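You operate a simulated robot arm through the tools that you are given. There is no shell and no other tool.

Carry out the task below with a simulated two-armed robot. There is one attempt and no reset: what you move stays moved.

Task
The bridge meter is dead: tighten the brass knob, zero the meter, then balance the orange spool.
Fine: the black knob on the key block zeroes the meter; brass knob and black knob before the brown peg goes to ON; probe left where the meter showed 0; brown peg back at REST; no orange flag; white rocker, spool and grey pegs left alone. All other pegs, plugs, probes, cells, spools, bulbs and markers stay put.
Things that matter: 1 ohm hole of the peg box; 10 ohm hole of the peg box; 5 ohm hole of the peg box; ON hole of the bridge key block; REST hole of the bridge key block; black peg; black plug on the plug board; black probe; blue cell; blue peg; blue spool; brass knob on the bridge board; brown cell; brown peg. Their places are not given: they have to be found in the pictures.

It is judged by the outcome, as a careful person would: the job done as asked, and still so three seconds after it is handed in. It fails if anything else is knocked over, pushed out of place, dropped, spilled or broken.

Robot
Two 7-joint arms with two-finger grippers on one trunk that stands fixed in place. Base frame: the origin is at the foot of the trunk, x ahead of it, y to its left, z up. Readings come in m, degrees, newtons and seconds.
The left shoulder is at [0.046, 0.216, 1.39], the right one opposite. With the tool pointing down near the work surface each hand reaches from about 0.1 to 0.78 m from the base axis, measured 20 degrees to its own side. Payload 3.43 kg a hand.
Tool frame (each hand has its own): the origin (TCP) lies between the finger pads and is the grasp point; the fingertips stand 0.02 m ahead of it; z points along the fingers, y is the line along which they close. Largest opening 0.124 m; the body of the gripper starts 0.093 m behind the TCP.
Orientation is that of the tool frame in the base frame, as [roll, pitch, yaw] about the fixed x, y, z axes, in that order (R = Rz(yaw) Ry(pitch) Rx(roll)). With the fingers straight down and closing along the base's y, the tool's x points along the base's -x, its y along +y and its z along -z.

Tools
- The arms move only by the tool arm_command. It takes "left_plan", "right_plan" or both (then of equal length, played together; a hand with none holds still); each is a list of rows, each a list of 7 numbers: the shift along the base's x, y, z in units of 50 mm (1.0 is 50 mm), then the turn, a rotation vector about the base's x, y, z in units of 5 degrees (1.0 is 5 degrees), then the finger opening in m, from 0 to 0.124. In form: [[x, y, z, wx, wy, wz, hand], ...]. A call has 1 to 20 rows; each row shifts and turns the commanded pose from where the row before left it. A call with a number of a shift or a turn outside -1 to 1 is refused whole. A row lasts 0.2 s, in which the tool goes at most 0.05 m and 8.6 degrees; a call with a longer step from one row to the next is refused whole, and so is a gripper value outside its range. A pose out of reach is approached as far as the arm can. The call stops where the force on the tool passes 60 N (or 10 N more than at its start, if that is more) or the arm is blocked; 0.2 s more then pass. The fingers move at their own pace (about 0.072 m/s each) and stop on an object; they squeeze with about 34 N. The grip force told is the motor's: it shows also when the fingers shut on nothing. Time passes only in rows, and 0.2 s behind the last, so rows that do not move let the fingers close. The reply holds the time, the measured pose of the TCP, the force on the tool along the base axes, the opening and the grip force, in the units named above and with some noise, with the torque about the TCP (base axes, N m) and any sound that the robot's microphone picked up.
- Cameras (640 x 400 px; columns grow to the right, rows downward): "scene" is now at [0.1394, -0.0489, 1.5381]; the picture's right is [-0.54, -0.84, 0.00], its down [-0.55, 0.36, -0.75] and it looks along [0.63, -0.41, -0.66] (base axes); focal length 352 px, centre (320, 200). "left" rides on the left gripper at [0.082, -0.014, -0.14] in its tool frame; the picture's right is [0.17, 0.99, 0.00], its down [-0.83, 0.14, -0.54] and it looks along [-0.53, 0.09, 0.84] (tool axes); focal length 243 px, centre (320, 200). "right" rides on the right gripper at [0.082, 0.014, -0.14] in its tool frame; the picture's right is [-0.17, 0.99, 0.00], its down [-0.83, -0.14, -0.54] and it looks along [-0.53, -0.09, 0.84] (tool axes); focal length 243 px, centre (320, 200).
- camera(camera): a new picture of that camera. No time passes.
- lift_body(by): slides the trunk up (or, below 0, down) by that many m; the arms and the scene camera ride with it, the base frame stays. It gives what a move gives, with no picture.
- head_to(pan, tilt): turns the head with the scene camera to pan (to the left, within 80 degrees either way) and tilt (down, from -29 to 69), counted from straight ahead of the robot. It gives what a move gives.
- locate(camera, pixels): for up to 12 pixels [column, row] of the newest picture of that camera ("zoom" is the newest enlarged one), the place [x, y, z] in the base frame of the surface seen there, good to about 0.002 m, but the place of the scene camera against the robot may be out by one fixed shift of up to 0.025 m in any direction. No time passes.
- inspect(camera, box): a new picture of the part [left, top, right, bottom] of that camera's present view, enlarged. No time passes.
- finish_job(): hands the job in; it is judged then, once.

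Unless the task says otherwise, let go and move clear before handing in.

The tools are called after "Request:" by a JSON object that holds its "api" and its "payload". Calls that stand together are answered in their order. arm_command: Moves the arms, as the interface text tells. Its arguments: {"type":"object","properties":{"left_plan":{"type":"array"},"right_plan":{"type":"array"}},"required":[]} The other tools are called the same way: lift_body (by) slides the trunk up or down; head_to (pan, tilt) turns the head that bears the scene camera; camera (camera) takes a picture; locate (camera, pixels) gives the place of the surface under pixels of a picture; inspect (camera, box) takes an enlarged picture of a part of a camera's view; finish_job () hands the job in.

At the start:

```text
time_s: 0.0
left_eef_pos: [0.512, -0.0378, 1.1947]
left_tcp_rot: [-180.0, -0.2, -180.0]
left_wrist_force: [-0.1, 0.5, 0.4]
left_ft_torque: [-0.03, 0.01, -0.01]
left_opening: 0.124
left_grasp_force: 0.1
right_eef_pos: [0.4328, -0.4714, 1.1907]
right_tcp_rot: [179.9, 0.0, 180.0]
right_wrist_force: [0.5, 0.3, -0.5]
right_ft_torque: [-0.03, 0.03, -0.04]
right_opening: 0.124
right_grasp_force: 0.0
trunk travel left (down, up): [-0.536, 0.055]
head pan, tilt: [-32.7, 41.1]
```

scene: 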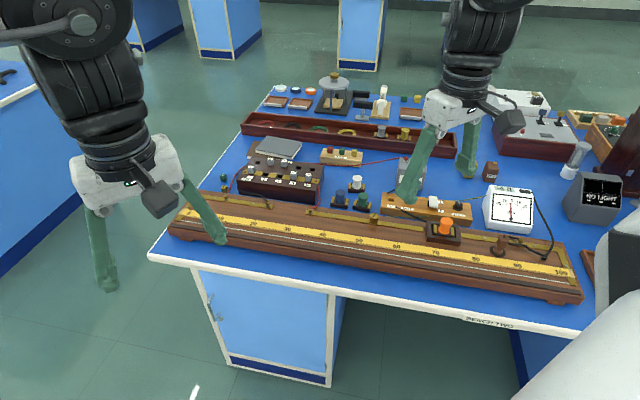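
right: 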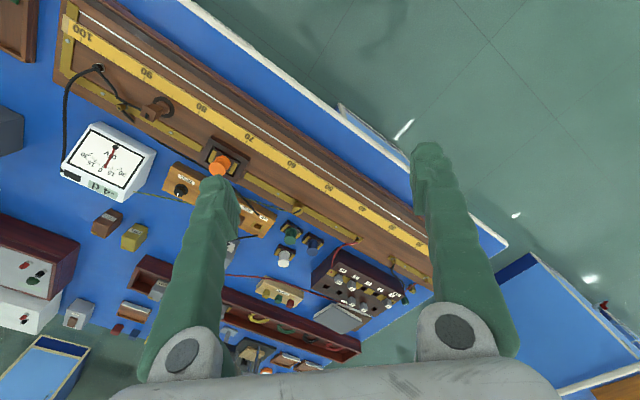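
left: 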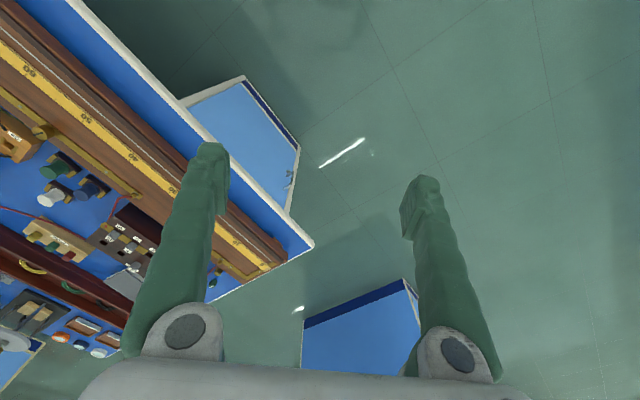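

The scene shows a meter bridge along the near edge of the bench, with the key block around (430,208), the meter at (508,208) and the orange spool or jockey at (445,228). I'll enlarge these parts before moving anything.

Request:
{"api": "inspect", "payload": {"camera": "scene", "box": [370, 170, 530, 270]}}

Request:
{"api": "inspect", "payload": {"camera": "scene", "box": [460, 180, 620, 310]}}

Request:
{"api": "inspect", "payload": {"camera": "scene", "box": [160, 130, 380, 260]}}

Request:
{"api": "inspect", "payload": {"camera": "scene", "box": [240, 60, 440, 180]}}

Request:
{"api": "inspect", "payload": {"camera": "right", "box": [50, 20, 290, 220]}}

```text
4.00 times, centred on (450, 220) of scene
```

zoom: 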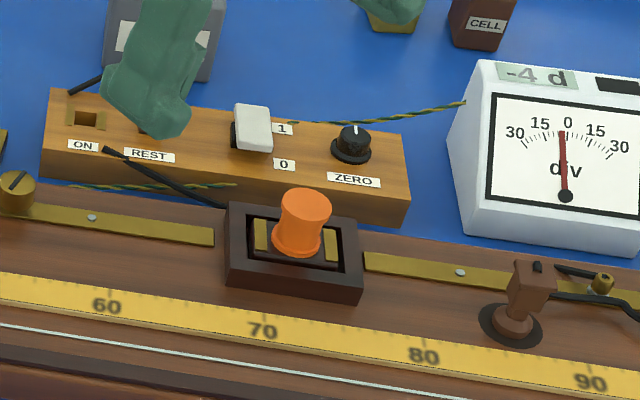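

```text
3.08 times, centred on (540, 245) of scene
```

zoom: 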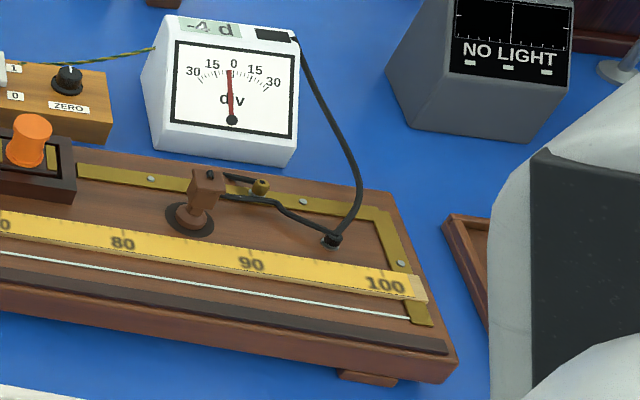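

```text
2.91 times, centred on (270, 195) of scene
```

zoom: 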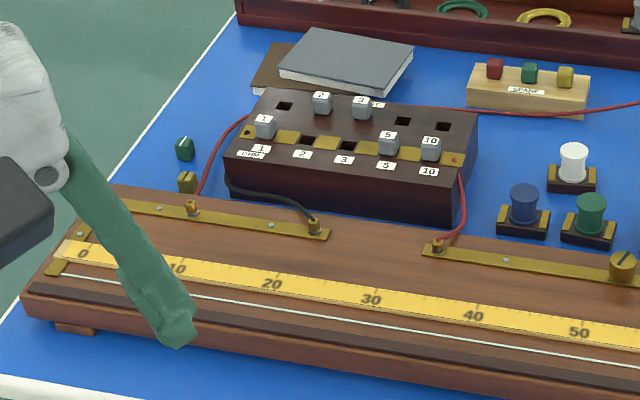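

```text
3.20 times, centred on (340, 120) of scene
```

zoom: 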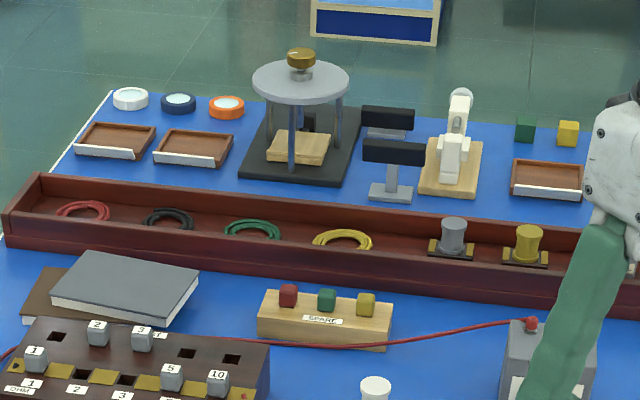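

```text
2.00 times, centred on (170, 120) of right
```

zoom: 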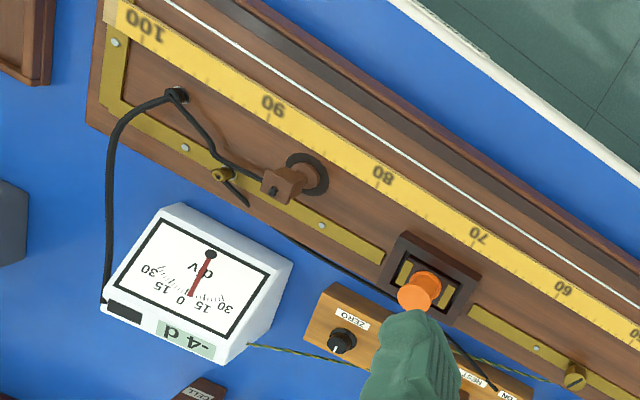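

The meter reads "-4 d". The zero knob, the white rocker and the ON and REST holes are visible, but a finger hides the brown peg. I'll get positions from the wrist camera and the scene camera to compare the two.

Request:
{"api": "locate", "payload": {"camera": "right", "pixels": [[220, 166], [181, 190], [155, 108], [98, 68], [337, 211], [79, 31], [202, 105], [115, 150], [250, 213], [148, 125]]}}

Request:
{"api": "camera", "payload": {"camera": "scene"}}

Request:
{"api": "locate", "payload": {"camera": "scene", "pixels": [[446, 222], [458, 206], [500, 240], [543, 257], [374, 217], [560, 271], [476, 258], [511, 200], [433, 204], [393, 199]]}}

```text
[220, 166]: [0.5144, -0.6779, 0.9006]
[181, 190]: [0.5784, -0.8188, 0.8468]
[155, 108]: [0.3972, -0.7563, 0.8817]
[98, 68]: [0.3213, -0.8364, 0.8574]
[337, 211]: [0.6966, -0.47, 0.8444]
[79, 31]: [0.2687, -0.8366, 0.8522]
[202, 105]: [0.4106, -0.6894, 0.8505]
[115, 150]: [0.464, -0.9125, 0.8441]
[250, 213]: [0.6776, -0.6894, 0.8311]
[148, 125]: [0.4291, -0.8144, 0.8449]
```

```text
taken
```

scene: 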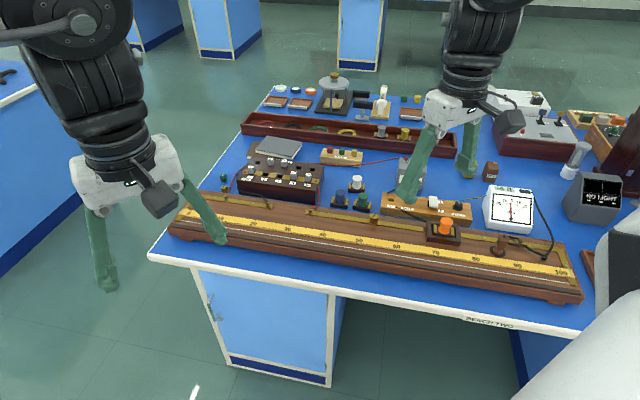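

```text
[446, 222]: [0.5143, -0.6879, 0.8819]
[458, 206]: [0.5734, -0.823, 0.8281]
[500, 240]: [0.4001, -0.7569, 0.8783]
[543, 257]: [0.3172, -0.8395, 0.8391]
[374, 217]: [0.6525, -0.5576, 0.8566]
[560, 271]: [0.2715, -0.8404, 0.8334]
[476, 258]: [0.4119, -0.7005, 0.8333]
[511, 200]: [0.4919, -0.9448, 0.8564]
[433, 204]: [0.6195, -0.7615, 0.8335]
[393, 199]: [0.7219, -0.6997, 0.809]
```

The wrist and scene readings differ by about 0.019 m in z. I'll shift the right hand back with the fingers mostly closed and move the left arm aside, so both cameras can see the key block.

Request:
{"api": "arm_command", "payload": {"right_plan": [[-0.8, -0.6, 0, 0, 0, 0, 0.03], [-0.8, -0.6, 0, 0, 0, 0, 0.03], [-0.8, -0.6, 0, 0, 0, 0, 0.03], [0, 0, 0, 0, 0, 0, 0.03]], "left_plan": [[-0.4, 0.8, 0, 0, 0, 0, 0.03], [-0.4, 0.8, 0, 0, 0, 0, 0.03], [-0.4, 0.8, 0, 0, 0, 0, 0.03], [0, 0, 0, 0, 0, 0, 0.03]]}}

Request:
{"api": "camera", "payload": {"camera": "right"}}

Request:
{"api": "inspect", "payload": {"camera": "scene", "box": [350, 170, 510, 270]}}

```text
time_s: 1.0
left_eef_pos: [0.5096, -0.039, 1.194]
left_tcp_rot: [-180.0, 0.0, 180.0]
left_wrist_force: [-0.9, 0.4, -0.6]
left_ft_torque: [-0.02, -0.02, 0.01]
left_opening: 0.03
left_grasp_force: 0.0
left hand out of reach, approached as far as the arm can: row 1, 2, 3
right_eef_pos: [0.3127, -0.5589, 1.1902]
right_tcp_rot: [-179.9, 0.0, 180.0]
right_wrist_force: [1.3, 0.4, 0.1]
right_ft_torque: [-0.01, -0.03, 0.04]
right_opening: 0.0299
right_grasp_force: 0.1
trunk travel left (down, up): [-0.536, 0.055]
head pan, tilt: [-32.7, 41.1]
```

```text
taken
```

right: 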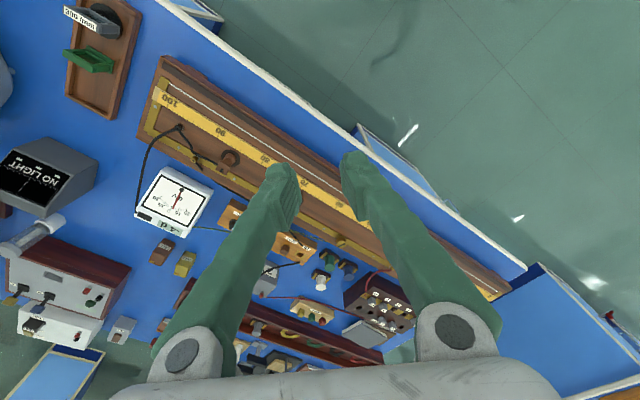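

```text
4.00 times, centred on (430, 220) of scene
```

zoom: 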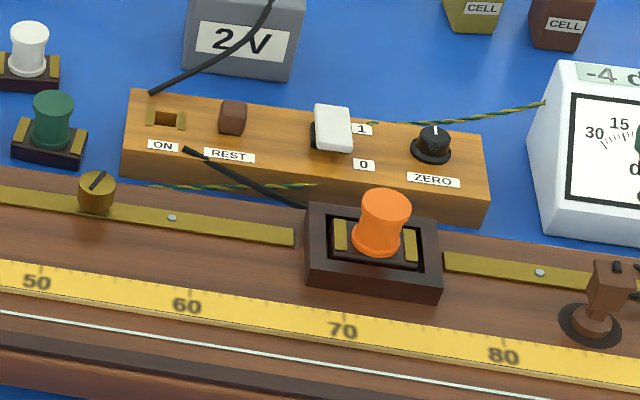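

The brown peg sits in REST with the ON hole to its left, and the brass knob with its slot is at the 53 cm mark. I'll look closer at the knob slot, the meter and the probe.

Request:
{"api": "inspect", "payload": {"camera": "scene", "box": [354, 200, 404, 232]}}

Request:
{"api": "inspect", "payload": {"camera": "scene", "box": [476, 182, 556, 266]}}

Request:
{"api": "inspect", "payload": {"camera": "right", "box": [50, 0, 280, 200]}}

Request:
{"api": "inspect", "payload": {"camera": "right", "box": [100, 100, 290, 260]}}

Request:
{"api": "inspect", "payload": {"camera": "scene", "box": [480, 80, 640, 230]}}

```text
12.50 times, centred on (379, 216) of scene
```

zoom: 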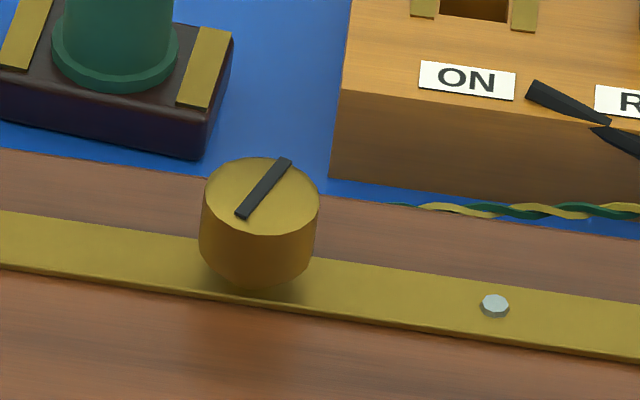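

```text
4.76 times, centred on (516, 224) of scene
```

zoom: 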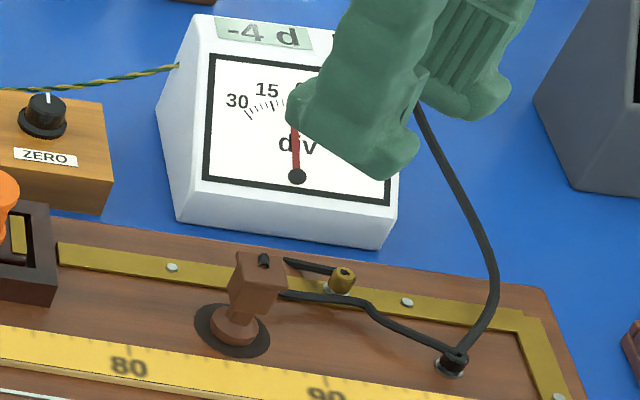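

```text
2.00 times, centred on (165, 100) of right
```

zoom: 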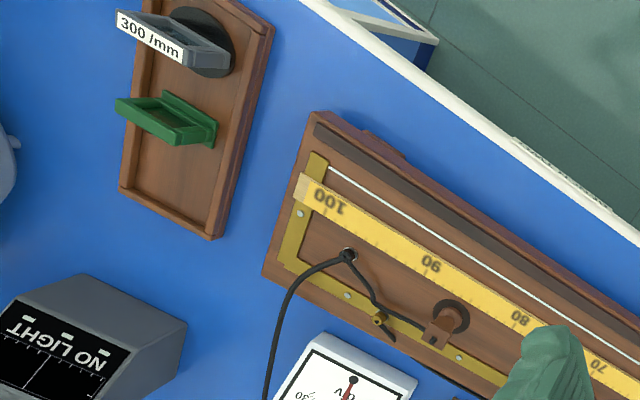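

```text
2.50 times, centred on (195, 180) of right
```

zoom: 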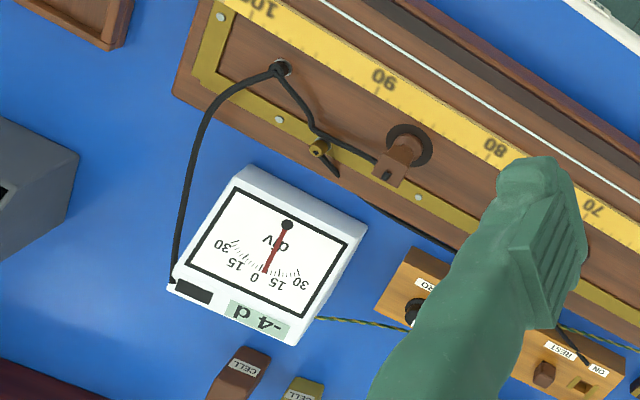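

```text
2.67 times, centred on (560, 155) of scene
```

zoom: 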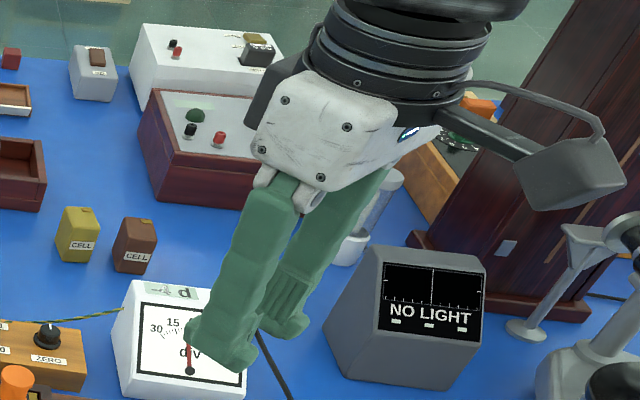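

The knob slot currently points to about one o'clock in the picture, so that gives me a reference. I'll bring the right hand high above the brass knob to check reach and read positions from the wrist camera.

Request:
{"api": "arm_command", "payload": {"right_plan": [[0.9, 0, 0, 0, 0, 0, 0.06], [0.9, 0, 0, 0, 0, 0, 0.06], [0.9, 0, 0, 0, 0, 0, 0.06], [0.9, 0, 0, 0, 0, 0, 0.06], [0.9, 0, 0, 0, 0, 0, 0.06], [0.9, 0, 0, 0, 0, 0, 0.06], [0.9, 0, -0.5, 0, 0, 0, 0.06], [0, 0, -0.9, 0, 0, 0, 0.06], [0, 0, -0.9, 0, 0, 0, 0.06], [0, 0, 0, 0, 0, 0, 0.06]]}}

Request:
{"api": "camera", "payload": {"camera": "right"}}

Request:
{"api": "camera", "payload": {"camera": "scene"}}

```text
refused: row 7 steps farther than a row can; nothing moved
```

```text
taken
```

right: 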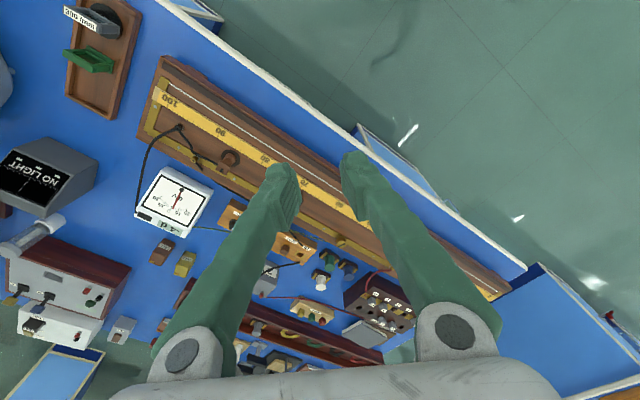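

```text
taken
```

scene: 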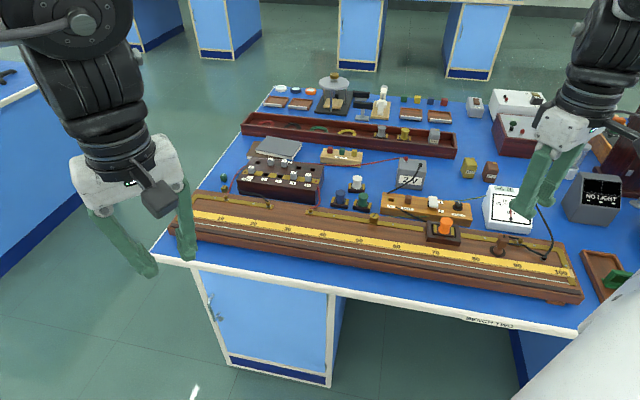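

The call was refused because one row stepped too far, so nothing moved. I'll resend it with smaller rows.

Request:
{"api": "arm_command", "payload": {"right_plan": [[0.9, 0, 0, 0, 0, 0, 0.06], [0.9, 0, 0, 0, 0, 0, 0.06], [0.9, 0, 0, 0, 0, 0, 0.06], [0.9, 0, 0, 0, 0, 0, 0.06], [0.9, 0, 0, 0, 0, 0, 0.06], [0.9, 0, 0, 0, 0, 0, 0.06], [0.9, 0, 0, 0, 0, 0, 0.06], [0, 0, -0.9, 0, 0, 0, 0.06], [0, 0, -0.9, 0, 0, 0, 0.06], [0, 0, 0, 0, 0, 0, 0.06]]}}

Request:
{"api": "camera", "payload": {"camera": "right"}}

Request:
{"api": "camera", "payload": {"camera": "scene"}}

```text
time_s: 3.2
left_eef_pos: [0.5117, -0.0377, 1.1954]
left_tcp_rot: [-179.9, -0.1, -180.0]
left_wrist_force: [0.4, -0.2, 0.6]
left_ft_torque: [-0.04, 0.0, -0.02]
left_opening: 0.0303
left_grasp_force: 0.0
right_eef_pos: [0.6266, -0.5606, 1.1021]
right_tcp_rot: [-179.9, 0.0, -179.9]
right_wrist_force: [0.4, 0.5, 0.4]
right_ft_torque: [-0.04, -0.01, 0.01]
right_opening: 0.0599
right_grasp_force: 0.1
trunk travel left (down, up): [-0.536, 0.055]
head pan, tilt: [-32.7, 41.1]
```

```text
taken
```

right: 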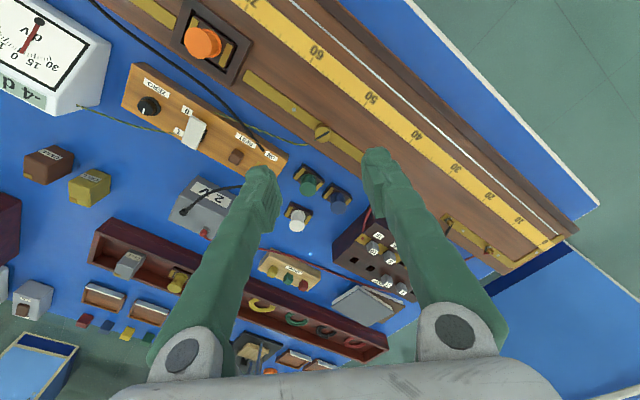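

```text
taken
```

scene: 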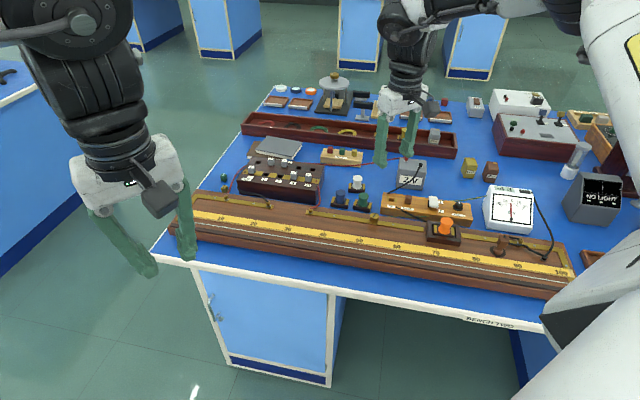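

The wrist camera now shows the brass knob at (322,130), the brown peg at (236,156) and the zero knob at (148,105). I'll enlarge and locate these.

Request:
{"api": "inspect", "payload": {"camera": "right", "box": [110, 50, 350, 200]}}

Request:
{"api": "locate", "payload": {"camera": "right", "pixels": [[322, 127], [320, 136], [236, 156], [148, 103], [258, 167], [200, 40], [371, 98], [316, 55], [193, 132], [252, 158], [480, 194], [340, 150]]}}

```text
2.67 times, centred on (230, 125) of right
```

zoom: 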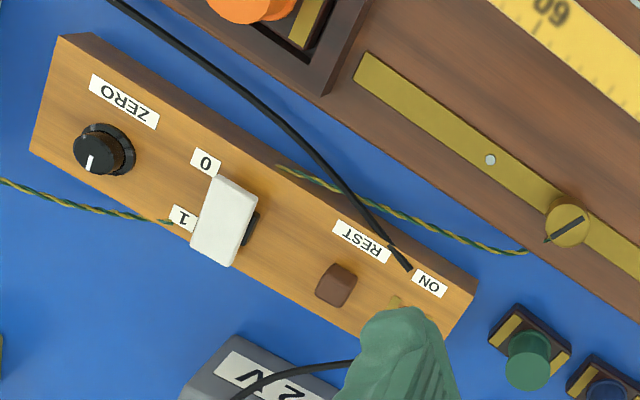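

```text
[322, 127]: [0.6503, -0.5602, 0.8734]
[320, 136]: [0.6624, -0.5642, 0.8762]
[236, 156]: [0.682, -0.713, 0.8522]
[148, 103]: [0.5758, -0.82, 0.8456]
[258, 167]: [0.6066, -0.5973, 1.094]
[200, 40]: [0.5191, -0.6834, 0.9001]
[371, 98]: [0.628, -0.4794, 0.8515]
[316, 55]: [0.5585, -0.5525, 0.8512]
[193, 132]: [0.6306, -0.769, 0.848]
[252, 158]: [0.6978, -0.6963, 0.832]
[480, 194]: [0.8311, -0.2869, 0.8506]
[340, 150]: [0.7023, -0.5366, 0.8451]
```

I'll locate the knob top, the peg edges and the ON hole more finely from this zoom.

Request:
{"api": "locate", "payload": {"camera": "zoom", "pixels": [[568, 224], [549, 238], [586, 213], [566, 205], [570, 243], [337, 284], [345, 272], [105, 150], [88, 168], [115, 138], [398, 302], [210, 220]]}}

```text
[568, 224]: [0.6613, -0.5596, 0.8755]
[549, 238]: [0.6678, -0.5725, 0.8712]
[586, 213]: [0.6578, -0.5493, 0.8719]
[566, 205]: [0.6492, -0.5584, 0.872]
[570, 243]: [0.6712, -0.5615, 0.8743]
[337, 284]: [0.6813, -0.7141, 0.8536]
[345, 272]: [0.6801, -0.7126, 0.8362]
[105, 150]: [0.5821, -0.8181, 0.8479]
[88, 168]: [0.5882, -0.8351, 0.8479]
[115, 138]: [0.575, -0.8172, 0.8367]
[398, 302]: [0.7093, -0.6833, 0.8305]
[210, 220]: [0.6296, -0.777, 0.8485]
```

The knob centre is about (0.661,-0.560) with its top at 0.875. I'll pre-turn the hand +45° so there's room to turn clockwise, and come down to just above the knob.

Request:
{"api": "arm_command", "payload": {"right_plan": [[0.333, 0.014, -0.2, 0, 0, 1, 0.06], [0.333, 0.014, -0.2, 0, 0, 1, 0.06], [0, 0, -0.4, 0, 0, 1, 0.06], [0, 0, -0.4, 0, 0, 1, 0.06], [0, 0, -0.4, 0, 0, 1, 0.06], [0, 0, -0.4, 0, 0, 1, 0.06], [0, 0, -0.4, 0, 0, 1, 0.06], [0, 0, -0.4, 0, 0, 1, 0.06], [0, 0, -0.4, 0, 0, 1, 0.06], [0, 0, 0, 0, 0, 0, 0.06]]}}

Request:
{"api": "camera", "payload": {"camera": "right"}}

Request:
{"api": "inspect", "payload": {"camera": "scene", "box": [330, 160, 450, 240]}}

```text
time_s: 5.4
left_eef_pos: [0.5111, -0.0393, 1.195]
left_tcp_rot: [-180.0, 0.0, 180.0]
left_wrist_force: [0.2, -1.1, -0.7]
left_ft_torque: [0.02, -0.01, -0.01]
left_opening: 0.0301
left_grasp_force: 0.1
right_eef_pos: [0.6364, -0.5599, 0.9393]
right_tcp_rot: [-179.9, 0.1, -134.9]
right_wrist_force: [0.0, -0.9, 0.7]
right_ft_torque: [-0.02, 0.0, 0.0]
right_opening: 0.0603
right_grasp_force: 0.1
right hand out of reach, approached as far as the arm can: row 2, 9
trunk travel left (down, up): [-0.536, 0.055]
head pan, tilt: [-32.7, 41.1]
```

```text
taken
```

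right: 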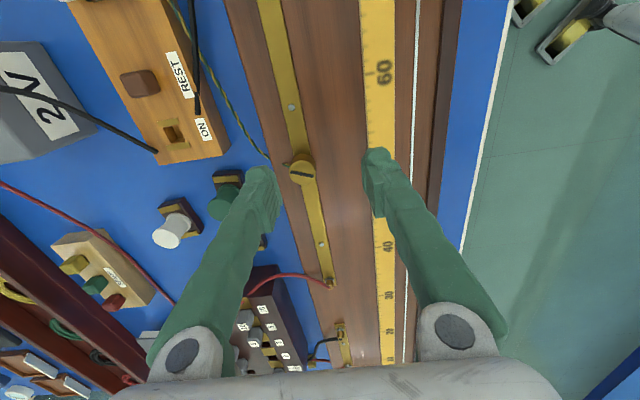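

```text
5.00 times, centred on (390, 200) of scene
```

zoom: 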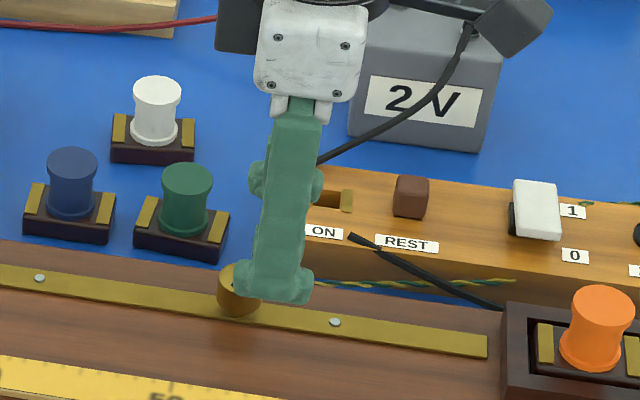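

The arm's reach stopped 2.5 cm short at x=0.636, though the knob is in view at (302,170). I'll raise the hand, then lower the trunk 0.2 m to gain horizontal reach.

Request:
{"api": "arm_command", "payload": {"right_plan": [[-0.1, 0, 0.9, 0, 0, 0, 0.06], [-0.1, 0, 0.9, 0, 0, 0, 0.06], [-0.1, 0, 0.9, 0, 0, 0, 0.06], [-0.1, 0, 0.9, 0, 0, 0, 0.06], [0, 0, 0, 0, 0, 0, 0.06]]}}

Request:
{"api": "lift_body", "payload": {"by": -0.18}}

Request:
{"api": "camera", "payload": {"camera": "right"}}

Request:
{"api": "camera", "payload": {"camera": "scene"}}

```text
time_s: 6.6
left_eef_pos: [0.5127, -0.0399, 1.1942]
left_tcp_rot: [-180.0, 0.0, 179.9]
left_wrist_force: [-0.4, -0.1, 0.3]
left_ft_torque: [-0.06, 0.03, 0.01]
left_opening: 0.03
left_grasp_force: 0.1
right_eef_pos: [0.6166, -0.5586, 1.1164]
right_tcp_rot: [180.0, 0.0, -135.1]
right_wrist_force: [-0.2, -0.4, 0.5]
right_ft_torque: [0.03, 0.01, -0.02]
right_opening: 0.0597
right_grasp_force: 0.0
trunk travel left (down, up): [-0.536, 0.055]
head pan, tilt: [-32.7, 41.1]
```

```text
time_s: 8.6
left_eef_pos: [0.4898, -0.0387, 0.8933]
left_tcp_rot: [-180.0, -15.2, -180.0]
left_wrist_force: [-1.0, -0.6, 0.5]
left_ft_torque: [-0.02, 0.01, 0.02]
left_opening: 0.0303
left_grasp_force: 0.1
right_eef_pos: [0.6155, -0.5595, 0.9395]
right_tcp_rot: [-179.9, 0.1, -135.0]
right_wrist_force: [0.2, 0.1, 0.8]
right_ft_torque: [-0.01, 0.01, -0.02]
right_opening: 0.0599
right_grasp_force: 0.1
trunk travel left (down, up): [-0.356, 0.235]
head pan, tilt: [-32.7, 41.1]
```

```text
taken
```

right: 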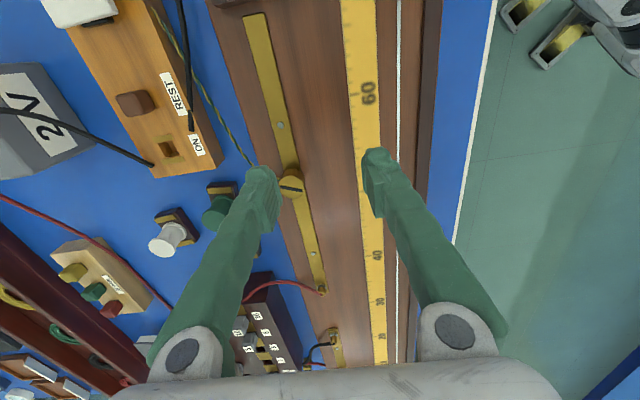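

```text
taken
```

scene: 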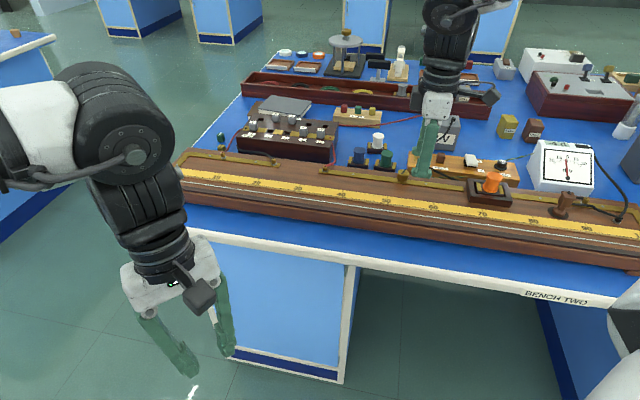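

The trunk lowered fine, and the left hand hangs in free space in front of the bench. I'll move the right hand over the knob at about z=0.92 and raise the left hand a little, away from the bench.

Request:
{"api": "arm_command", "payload": {"right_plan": [[0.3, 0, -0.1, 0, 0, 0, 0.06], [0.3, 0, -0.1, 0, 0, 0, 0.06], [0.31, 0, -0.1, 0, 0, 0, 0.06], [0, 0, 0, 0, 0, 0, 0.06]], "left_plan": [[-0.3, 0, 0.5, 0, 0, 0, 0.03], [-0.3, 0, 0.5, 0, 0, 0, 0.03], [-0.3, 0, 0.5, 0, 0, 0, 0.03], [0, 0, 0, 0, 0, 0, 0.03]]}}

Request:
{"api": "camera", "payload": {"camera": "right"}}

Request:
{"api": "inspect", "payload": {"camera": "scene", "box": [340, 120, 460, 200]}}

```text
time_s: 9.6
left_eef_pos: [0.4886, -0.0379, 0.8933]
left_tcp_rot: [-180.0, -15.2, 180.0]
left_wrist_force: [0.2, -1.0, -0.3]
left_ft_torque: [0.01, -0.05, -0.01]
left_opening: 0.03
left_grasp_force: 0.0
left hand out of reach, approached as far as the arm can: row 1, 2, 3
right_eef_pos: [0.6624, -0.5588, 0.9249]
right_tcp_rot: [180.0, 0.1, -134.9]
right_wrist_force: [-0.2, 0.9, 0.0]
right_ft_torque: [0.0, 0.02, -0.03]
right_opening: 0.0596
right_grasp_force: 0.1
trunk travel left (down, up): [-0.356, 0.235]
head pan, tilt: [-32.7, 41.1]
```

```text
taken
```

right: 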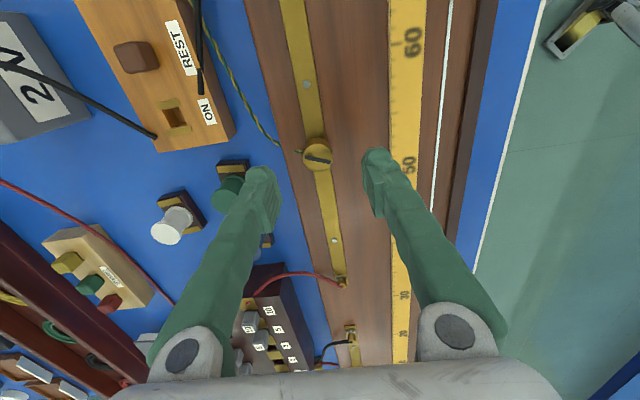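

```text
5.00 times, centred on (400, 160) of scene
```

zoom: 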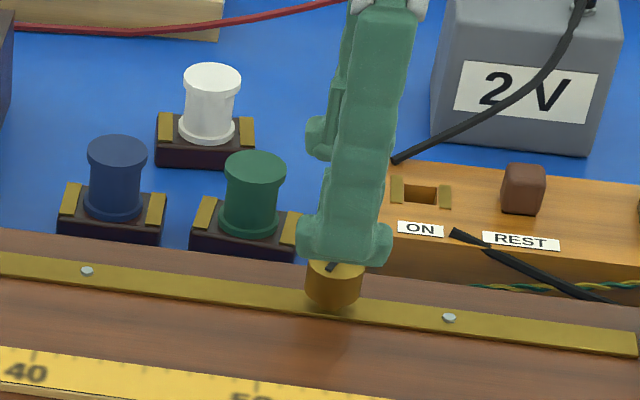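

The knob sits at (318,154), between the fingertips but slightly ahead of them. I'll re-locate its rim before descending.

Request:
{"api": "inspect", "payload": {"camera": "right", "box": [278, 120, 358, 190]}}

Request:
{"api": "locate", "payload": {"camera": "right", "pixels": [[318, 155], [304, 157], [331, 156], [318, 143], [317, 167], [306, 85], [335, 240], [311, 158], [328, 160]]}}

```text
5.71 times, centred on (318, 155) of right
```

zoom: 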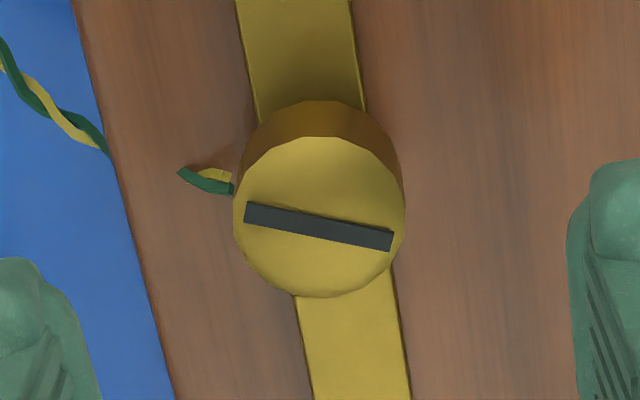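

```text
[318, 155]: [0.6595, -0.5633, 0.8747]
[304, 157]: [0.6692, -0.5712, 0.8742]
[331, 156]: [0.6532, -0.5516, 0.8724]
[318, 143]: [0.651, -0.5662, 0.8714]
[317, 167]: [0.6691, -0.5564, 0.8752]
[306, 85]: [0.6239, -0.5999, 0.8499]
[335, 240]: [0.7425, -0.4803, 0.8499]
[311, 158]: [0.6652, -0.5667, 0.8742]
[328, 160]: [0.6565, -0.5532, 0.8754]
```

The slot lies at about 113° in base axes and the knob centre is about (0.6615,-0.5615). I'll descend and close on the knob.

Request:
{"api": "arm_command", "payload": {"right_plan": [[-0.02, -0.05, -0.3, 0, 0, 0, 0.05], [0, 0, -0.3, 0, 0, 0, 0.05], [0, 0, -0.3, 0, 0, 0, 0.05], [0, 0, 0, 0, 0, 0, 0.02], [0, 0, 0, 0, 0, 0, 0.01], [0, 0, 0, 0, 0, 0, 0.01]]}}

Request:
{"api": "camera", "payload": {"camera": "right"}}

Request:
{"api": "inspect", "payload": {"camera": "scene", "box": [340, 120, 460, 200]}}

```text
time_s: 11.0
left_eef_pos: [0.4898, -0.038, 0.8926]
left_tcp_rot: [-179.9, -15.1, -180.0]
left_wrist_force: [0.4, 0.8, -1.1]
left_ft_torque: [0.02, 0.01, -0.02]
left_opening: 0.0302
left_grasp_force: 0.0
right_eef_pos: [0.6608, -0.5633, 0.877]
right_tcp_rot: [180.0, 0.0, -135.1]
right_wrist_force: [1.7, -0.2, -4.8]
right_ft_torque: [0.04, -0.09, -0.01]
right_opening: 0.0243
right_grasp_force: 45.3
trunk travel left (down, up): [-0.356, 0.235]
head pan, tilt: [-32.7, 41.1]
```

```text
taken
```

right: 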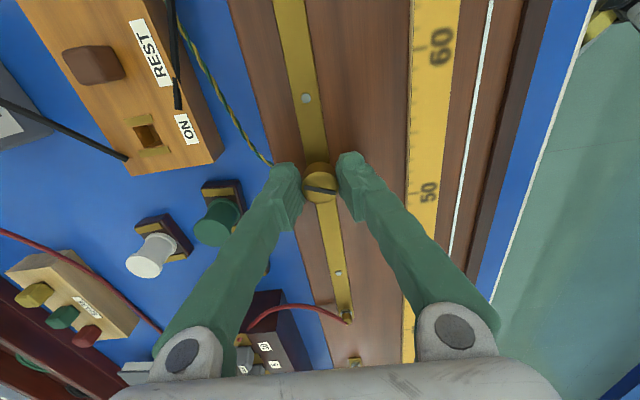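

```text
5.00 times, centred on (400, 160) of scene
```

zoom: 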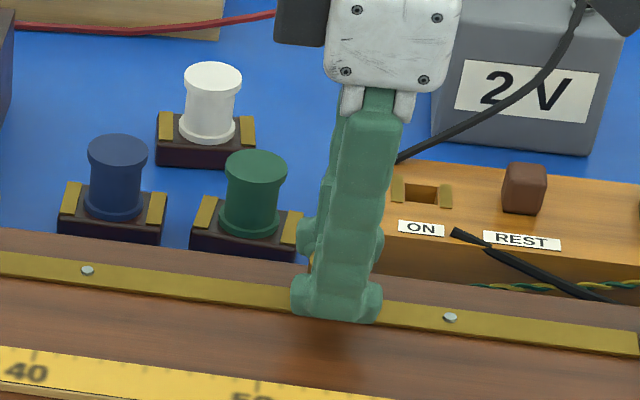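

The knob is gripped, with an opening of 0.024 and a grip force of 45 N. I'll turn it clockwise seen from above, 30° first, while watching torque and sound.

Request:
{"api": "arm_command", "payload": {"right_plan": [[0, 0, 0, 0, 0, -1, 0.01], [0, 0, 0, 0, 0, -1, 0.01], [0, 0, 0, 0, 0, -1, 0.01], [0, 0, 0, 0, 0, -1, 0.01], [0, 0, 0, 0, 0, -1, 0.01], [0, 0, 0, 0, 0, -1, 0.01]]}}

Request:
{"api": "inspect", "payload": {"camera": "right", "box": [270, 140, 370, 220]}}

```text
time_s: 12.4
left_eef_pos: [0.4902, -0.038, 0.892]
left_tcp_rot: [179.9, -15.1, 179.9]
left_wrist_force: [-0.4, -0.2, 0.2]
left_ft_torque: [0.0, 0.0, 0.03]
left_opening: 0.0298
left_grasp_force: 0.1
right_eef_pos: [0.6617, -0.5623, 0.8778]
right_tcp_rot: [179.9, -0.1, -165.1]
right_wrist_force: [-2.3, 3.2, -11.0]
right_ft_torque: [0.06, -0.07, 0.01]
right_opening: 0.0243
right_grasp_force: 45.6
trunk travel left (down, up): [-0.356, 0.235]
head pan, tilt: [-32.7, 41.1]
```

```text
5.00 times, centred on (320, 180) of right
```

zoom: 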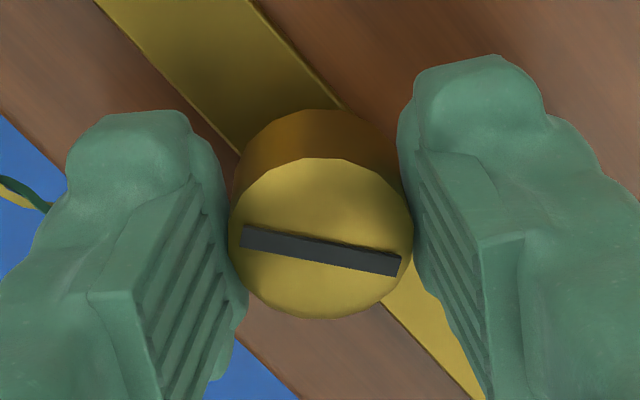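

The knob turned along with the gripper and the torque stayed near zero. I'll keep turning clockwise.

Request:
{"api": "arm_command", "payload": {"right_plan": [[0, 0, 0, 0, 0, -1, 0.01], [0, 0, 0, 0, 0, -1, 0.01], [0, 0, 0, 0, 0, -1, 0.01], [0, 0, 0, 0, 0, -1, 0.01], [0, 0, 0, 0, 0, -1, 0.01], [0, 0, 0, 0, 0, -1, 0.01]]}}

Request:
{"api": "inspect", "payload": {"camera": "right", "box": [270, 140, 370, 220]}}

Request:
{"api": "inspect", "payload": {"camera": "scene", "box": [520, 130, 620, 200]}}

```text
time_s: 13.8
left_eef_pos: [0.4903, -0.038, 0.8918]
left_tcp_rot: [180.0, -15.2, -180.0]
left_wrist_force: [-0.2, -0.4, 0.3]
left_ft_torque: [0.01, -0.01, -0.02]
left_opening: 0.03
left_grasp_force: 0.1
right_eef_pos: [0.6614, -0.563, 0.8784]
right_tcp_rot: [-180.0, -0.1, 165.0]
right_wrist_force: [-4.8, 9.0, -15.6]
right_ft_torque: [0.06, -0.07, 0.0]
right_opening: 0.0243
right_grasp_force: 45.4
trunk travel left (down, up): [-0.356, 0.235]
head pan, tilt: [-32.7, 41.1]
```

```text
5.00 times, centred on (320, 180) of right
```

zoom: 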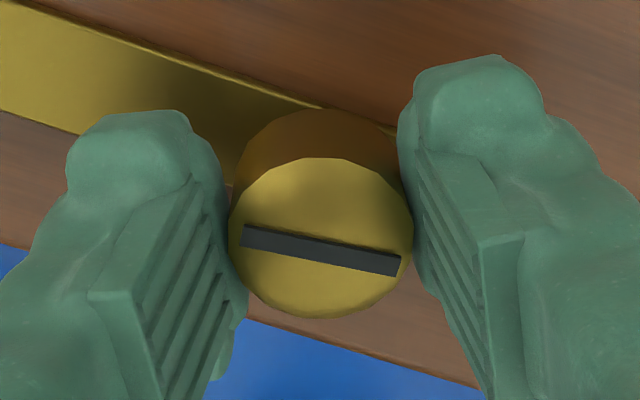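

```text
5.71 times, centred on (570, 165) of scene
```

zoom: 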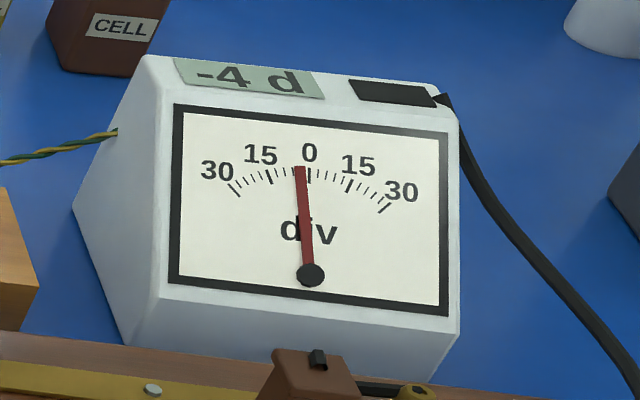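

The knob is still turning, and side and vertical forces are building up to 16 N pulling down. I'll shift the tool slightly to relieve them while I keep turning.

Request:
{"api": "arm_command", "payload": {"right_plan": [[-0.01, 0.02, -0.02, 0, 0, -1, 0.01], [-0.01, 0.02, -0.02, 0, 0, -1, 0.01], [0, 0, -0.01, 0, 0, -1, 0.01], [0, 0, -0.01, 0, 0, -1, 0.01], [0, 0, 0, 0, 0, -1, 0.01], [0, 0, 0, 0, 0, -1, 0.01]]}}

Request:
{"api": "inspect", "payload": {"camera": "right", "box": [270, 140, 370, 220]}}

```text
time_s: 15.2
left_eef_pos: [0.4887, -0.0371, 0.8929]
left_tcp_rot: [180.0, -15.1, -180.0]
left_wrist_force: [0.2, -0.3, 0.7]
left_ft_torque: [-0.01, -0.02, 0.0]
left_opening: 0.03
left_grasp_force: 0.0
right_eef_pos: [0.6614, -0.5605, 0.8783]
right_tcp_rot: [179.8, 0.5, 134.9]
right_wrist_force: [9.2, -18.5, 20.6]
right_ft_torque: [-0.37, -0.26, 0.02]
right_opening: 0.0247
right_grasp_force: 44.8
trunk travel left (down, up): [-0.356, 0.235]
head pan, tilt: [-32.7, 41.1]
```

```text
5.00 times, centred on (320, 180) of right
```

zoom: 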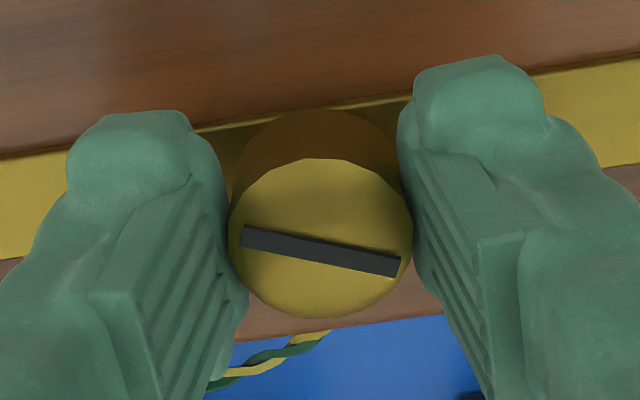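

That over-corrected and the forces reversed sign, so I'll take back about half. The knob still turns freely after 90°, so I'll carry on.

Request:
{"api": "arm_command", "payload": {"right_plan": [[0.014, -0.026, 0.034, 0, 0, 0, 0.01], [0, 0, 0, 0, 0, -1, 0.01], [0, 0, 0, 0, 0, -1, 0.01], [0, 0, 0, 0, 0, -1, 0.01], [0, 0, 0, 0, 0, -1, 0.01]]}}

Request:
{"api": "inspect", "payload": {"camera": "right", "box": [270, 140, 370, 220]}}

```text
time_s: 16.4
left_eef_pos: [0.4886, -0.0386, 0.8929]
left_tcp_rot: [-180.0, -15.2, -180.0]
left_wrist_force: [0.7, -0.1, 0.2]
left_ft_torque: [0.02, 0.0, -0.03]
left_opening: 0.03
left_grasp_force: 0.0
right_eef_pos: [0.6618, -0.5606, 0.8768]
right_tcp_rot: [179.8, -0.1, 114.9]
right_wrist_force: [11.1, -13.5, 15.1]
right_ft_torque: [-0.54, -0.5, -0.02]
right_opening: 0.0241
right_grasp_force: 44.9
trunk travel left (down, up): [-0.356, 0.235]
head pan, tilt: [-32.7, 41.1]
```

```text
5.00 times, centred on (320, 180) of right
```

zoom: 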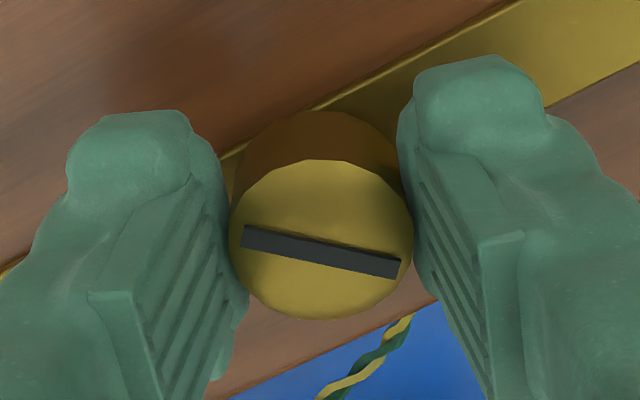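

The knob has turned 110° with no stop yet and the forces are moderate. I'll continue 40° further with a small lift.

Request:
{"api": "arm_command", "payload": {"right_plan": [[0.01, -0.012, 0.014, 0, 0, 0, 0.01], [0, 0, 0, 0, 0, -1, 0.01], [0, 0, 0, 0, 0, -1, 0.01], [0, 0, 0, 0, 0, -1, 0.01], [0, 0, 0, 0, 0, -1, 0.01], [0, 0, 0, 0, 0, -1, 0.01], [0, 0, 0, 0, 0, -1, 0.01], [0, 0, 0, 0, 0, -1, 0.01], [0, 0, 0, 0, 0, -1, 0.01]]}}

Request:
{"api": "inspect", "payload": {"camera": "right", "box": [270, 140, 370, 220]}}

Request:
{"api": "inspect", "payload": {"camera": "scene", "box": [520, 130, 620, 200]}}

```text
time_s: 17.6
left_eef_pos: [0.488, -0.0378, 0.8943]
left_tcp_rot: [-179.9, -15.1, -180.0]
left_wrist_force: [-0.3, 0.2, 0.3]
left_ft_torque: [0.02, 0.02, 0.0]
left_opening: 0.0297
left_grasp_force: 0.1
right_eef_pos: [0.663, -0.5687, 0.8764]
right_tcp_rot: [-176.4, -1.3, 99.6]
right_wrist_force: [-23.0, 0.7, 12.0]
right_ft_torque: [-0.04, 0.68, 0.16]
right_opening: 0.0259
right_grasp_force: 13.9
right hand out of reach, approached as far as the arm can: row 4, 5
trunk travel left (down, up): [-0.356, 0.235]
head pan, tilt: [-32.7, 41.1]
stopped in row 5 (right hand): the force on the tool passed its limit at 83 N (the readings are from after the stop); the commanded pose is now the measured one
```

```text
5.00 times, centred on (320, 180) of right
```

zoom: 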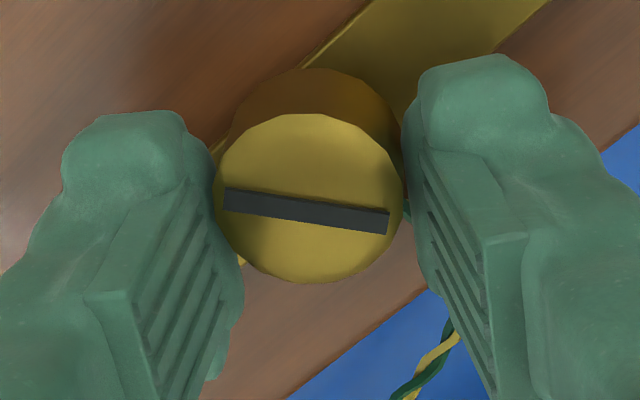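

```text
5.71 times, centred on (570, 165) of scene
```

zoom: 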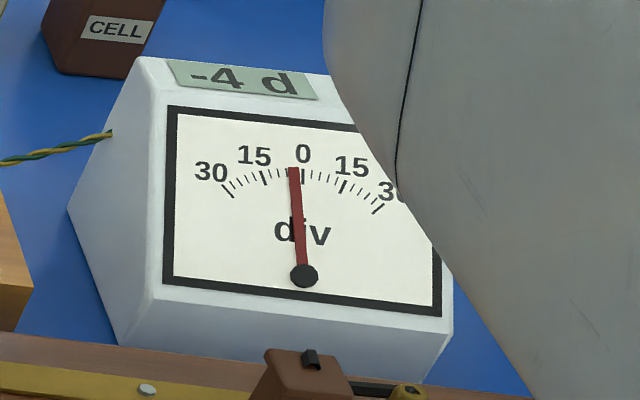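

The hand reached its wrist limit after about 125° of turning, and the force spiked to 83 N. I'll release the knob and rise straight up, then check that nothing has shifted.

Request:
{"api": "arm_command", "payload": {"right_plan": [[0, 0, 0, 0, 0, 0, 0.05], [0, 0, 0, 0, 0, 0, 0.05], [0, 0, 0.4, 0, 0, 0, 0.05], [0, 0, 0.6, 0, 0, 0, 0.05], [0, 0, 0.6, 0, 0, 0.5, 0.05], [0, 0, 0, 0, 0, 0.5, 0.05]]}}

Request:
{"api": "camera", "payload": {"camera": "right"}}

Request:
{"api": "camera", "payload": {"camera": "scene"}}

```text
time_s: 19.0
left_eef_pos: [0.4898, -0.0383, 0.8926]
left_tcp_rot: [179.9, -15.2, -180.0]
left_wrist_force: [0.0, 0.4, -0.5]
left_ft_torque: [0.03, 0.02, 0.0]
left_opening: 0.03
left_grasp_force: 0.1
right_eef_pos: [0.6694, -0.567, 0.9539]
right_tcp_rot: [-176.7, -1.3, 104.8]
right_wrist_force: [-1.0, 0.2, -0.2]
right_ft_torque: [0.03, 0.02, 0.02]
right_opening: 0.05
right_grasp_force: 0.0
trunk travel left (down, up): [-0.356, 0.235]
head pan, tilt: [-32.7, 41.1]
```

```text
taken
```

right: 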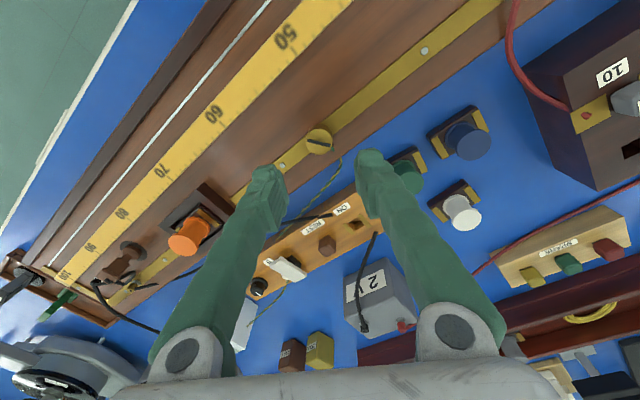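

```text
taken
```

scene: 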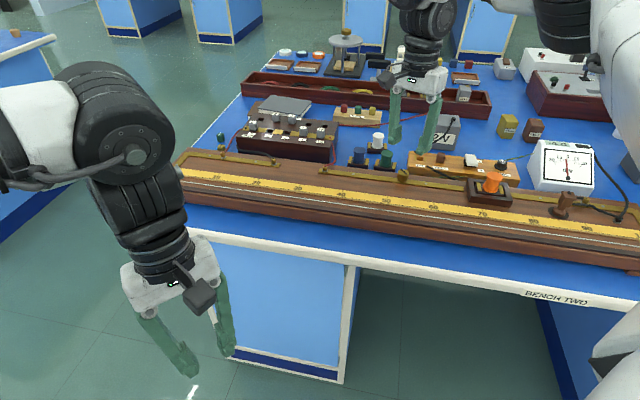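

Everything looks in place. I'll enlarge the knob from both cameras to read the slot angle and see how it's seated.

Request:
{"api": "inspect", "payload": {"camera": "scene", "box": [380, 160, 430, 192]}}

Request:
{"api": "inspect", "payload": {"camera": "right", "box": [270, 110, 370, 175]}}

Request:
{"api": "locate", "payload": {"camera": "right", "pixels": [[319, 141], [310, 140], [327, 143], [319, 131], [328, 231], [260, 284], [424, 52]]}}

```text
12.50 times, centred on (405, 176) of scene
```

zoom: 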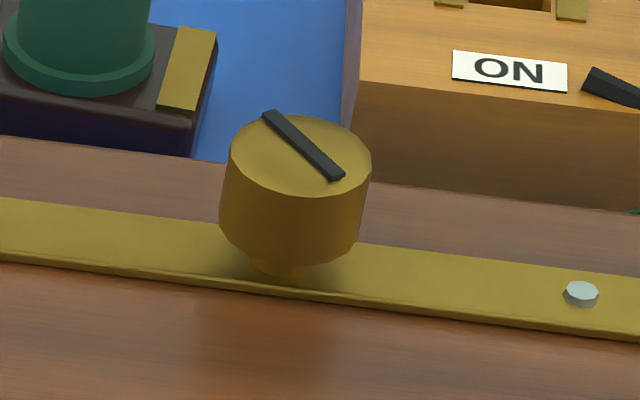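

```text
6.15 times, centred on (320, 142) of right
```

zoom: 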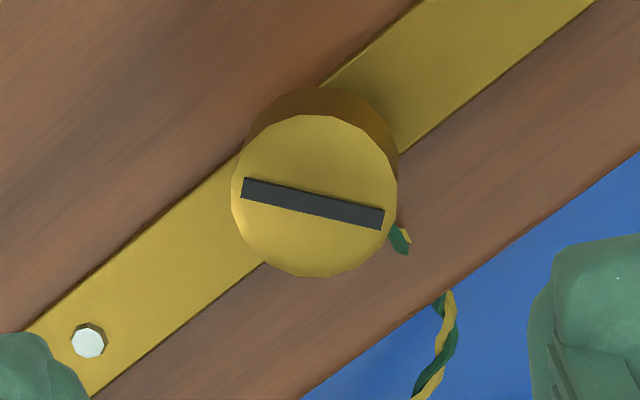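

```text
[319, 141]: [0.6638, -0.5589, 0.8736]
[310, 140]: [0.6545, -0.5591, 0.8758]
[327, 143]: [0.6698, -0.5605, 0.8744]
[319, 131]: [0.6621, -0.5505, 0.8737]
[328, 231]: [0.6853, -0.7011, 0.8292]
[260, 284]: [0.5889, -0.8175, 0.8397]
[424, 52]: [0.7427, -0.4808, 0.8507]
```

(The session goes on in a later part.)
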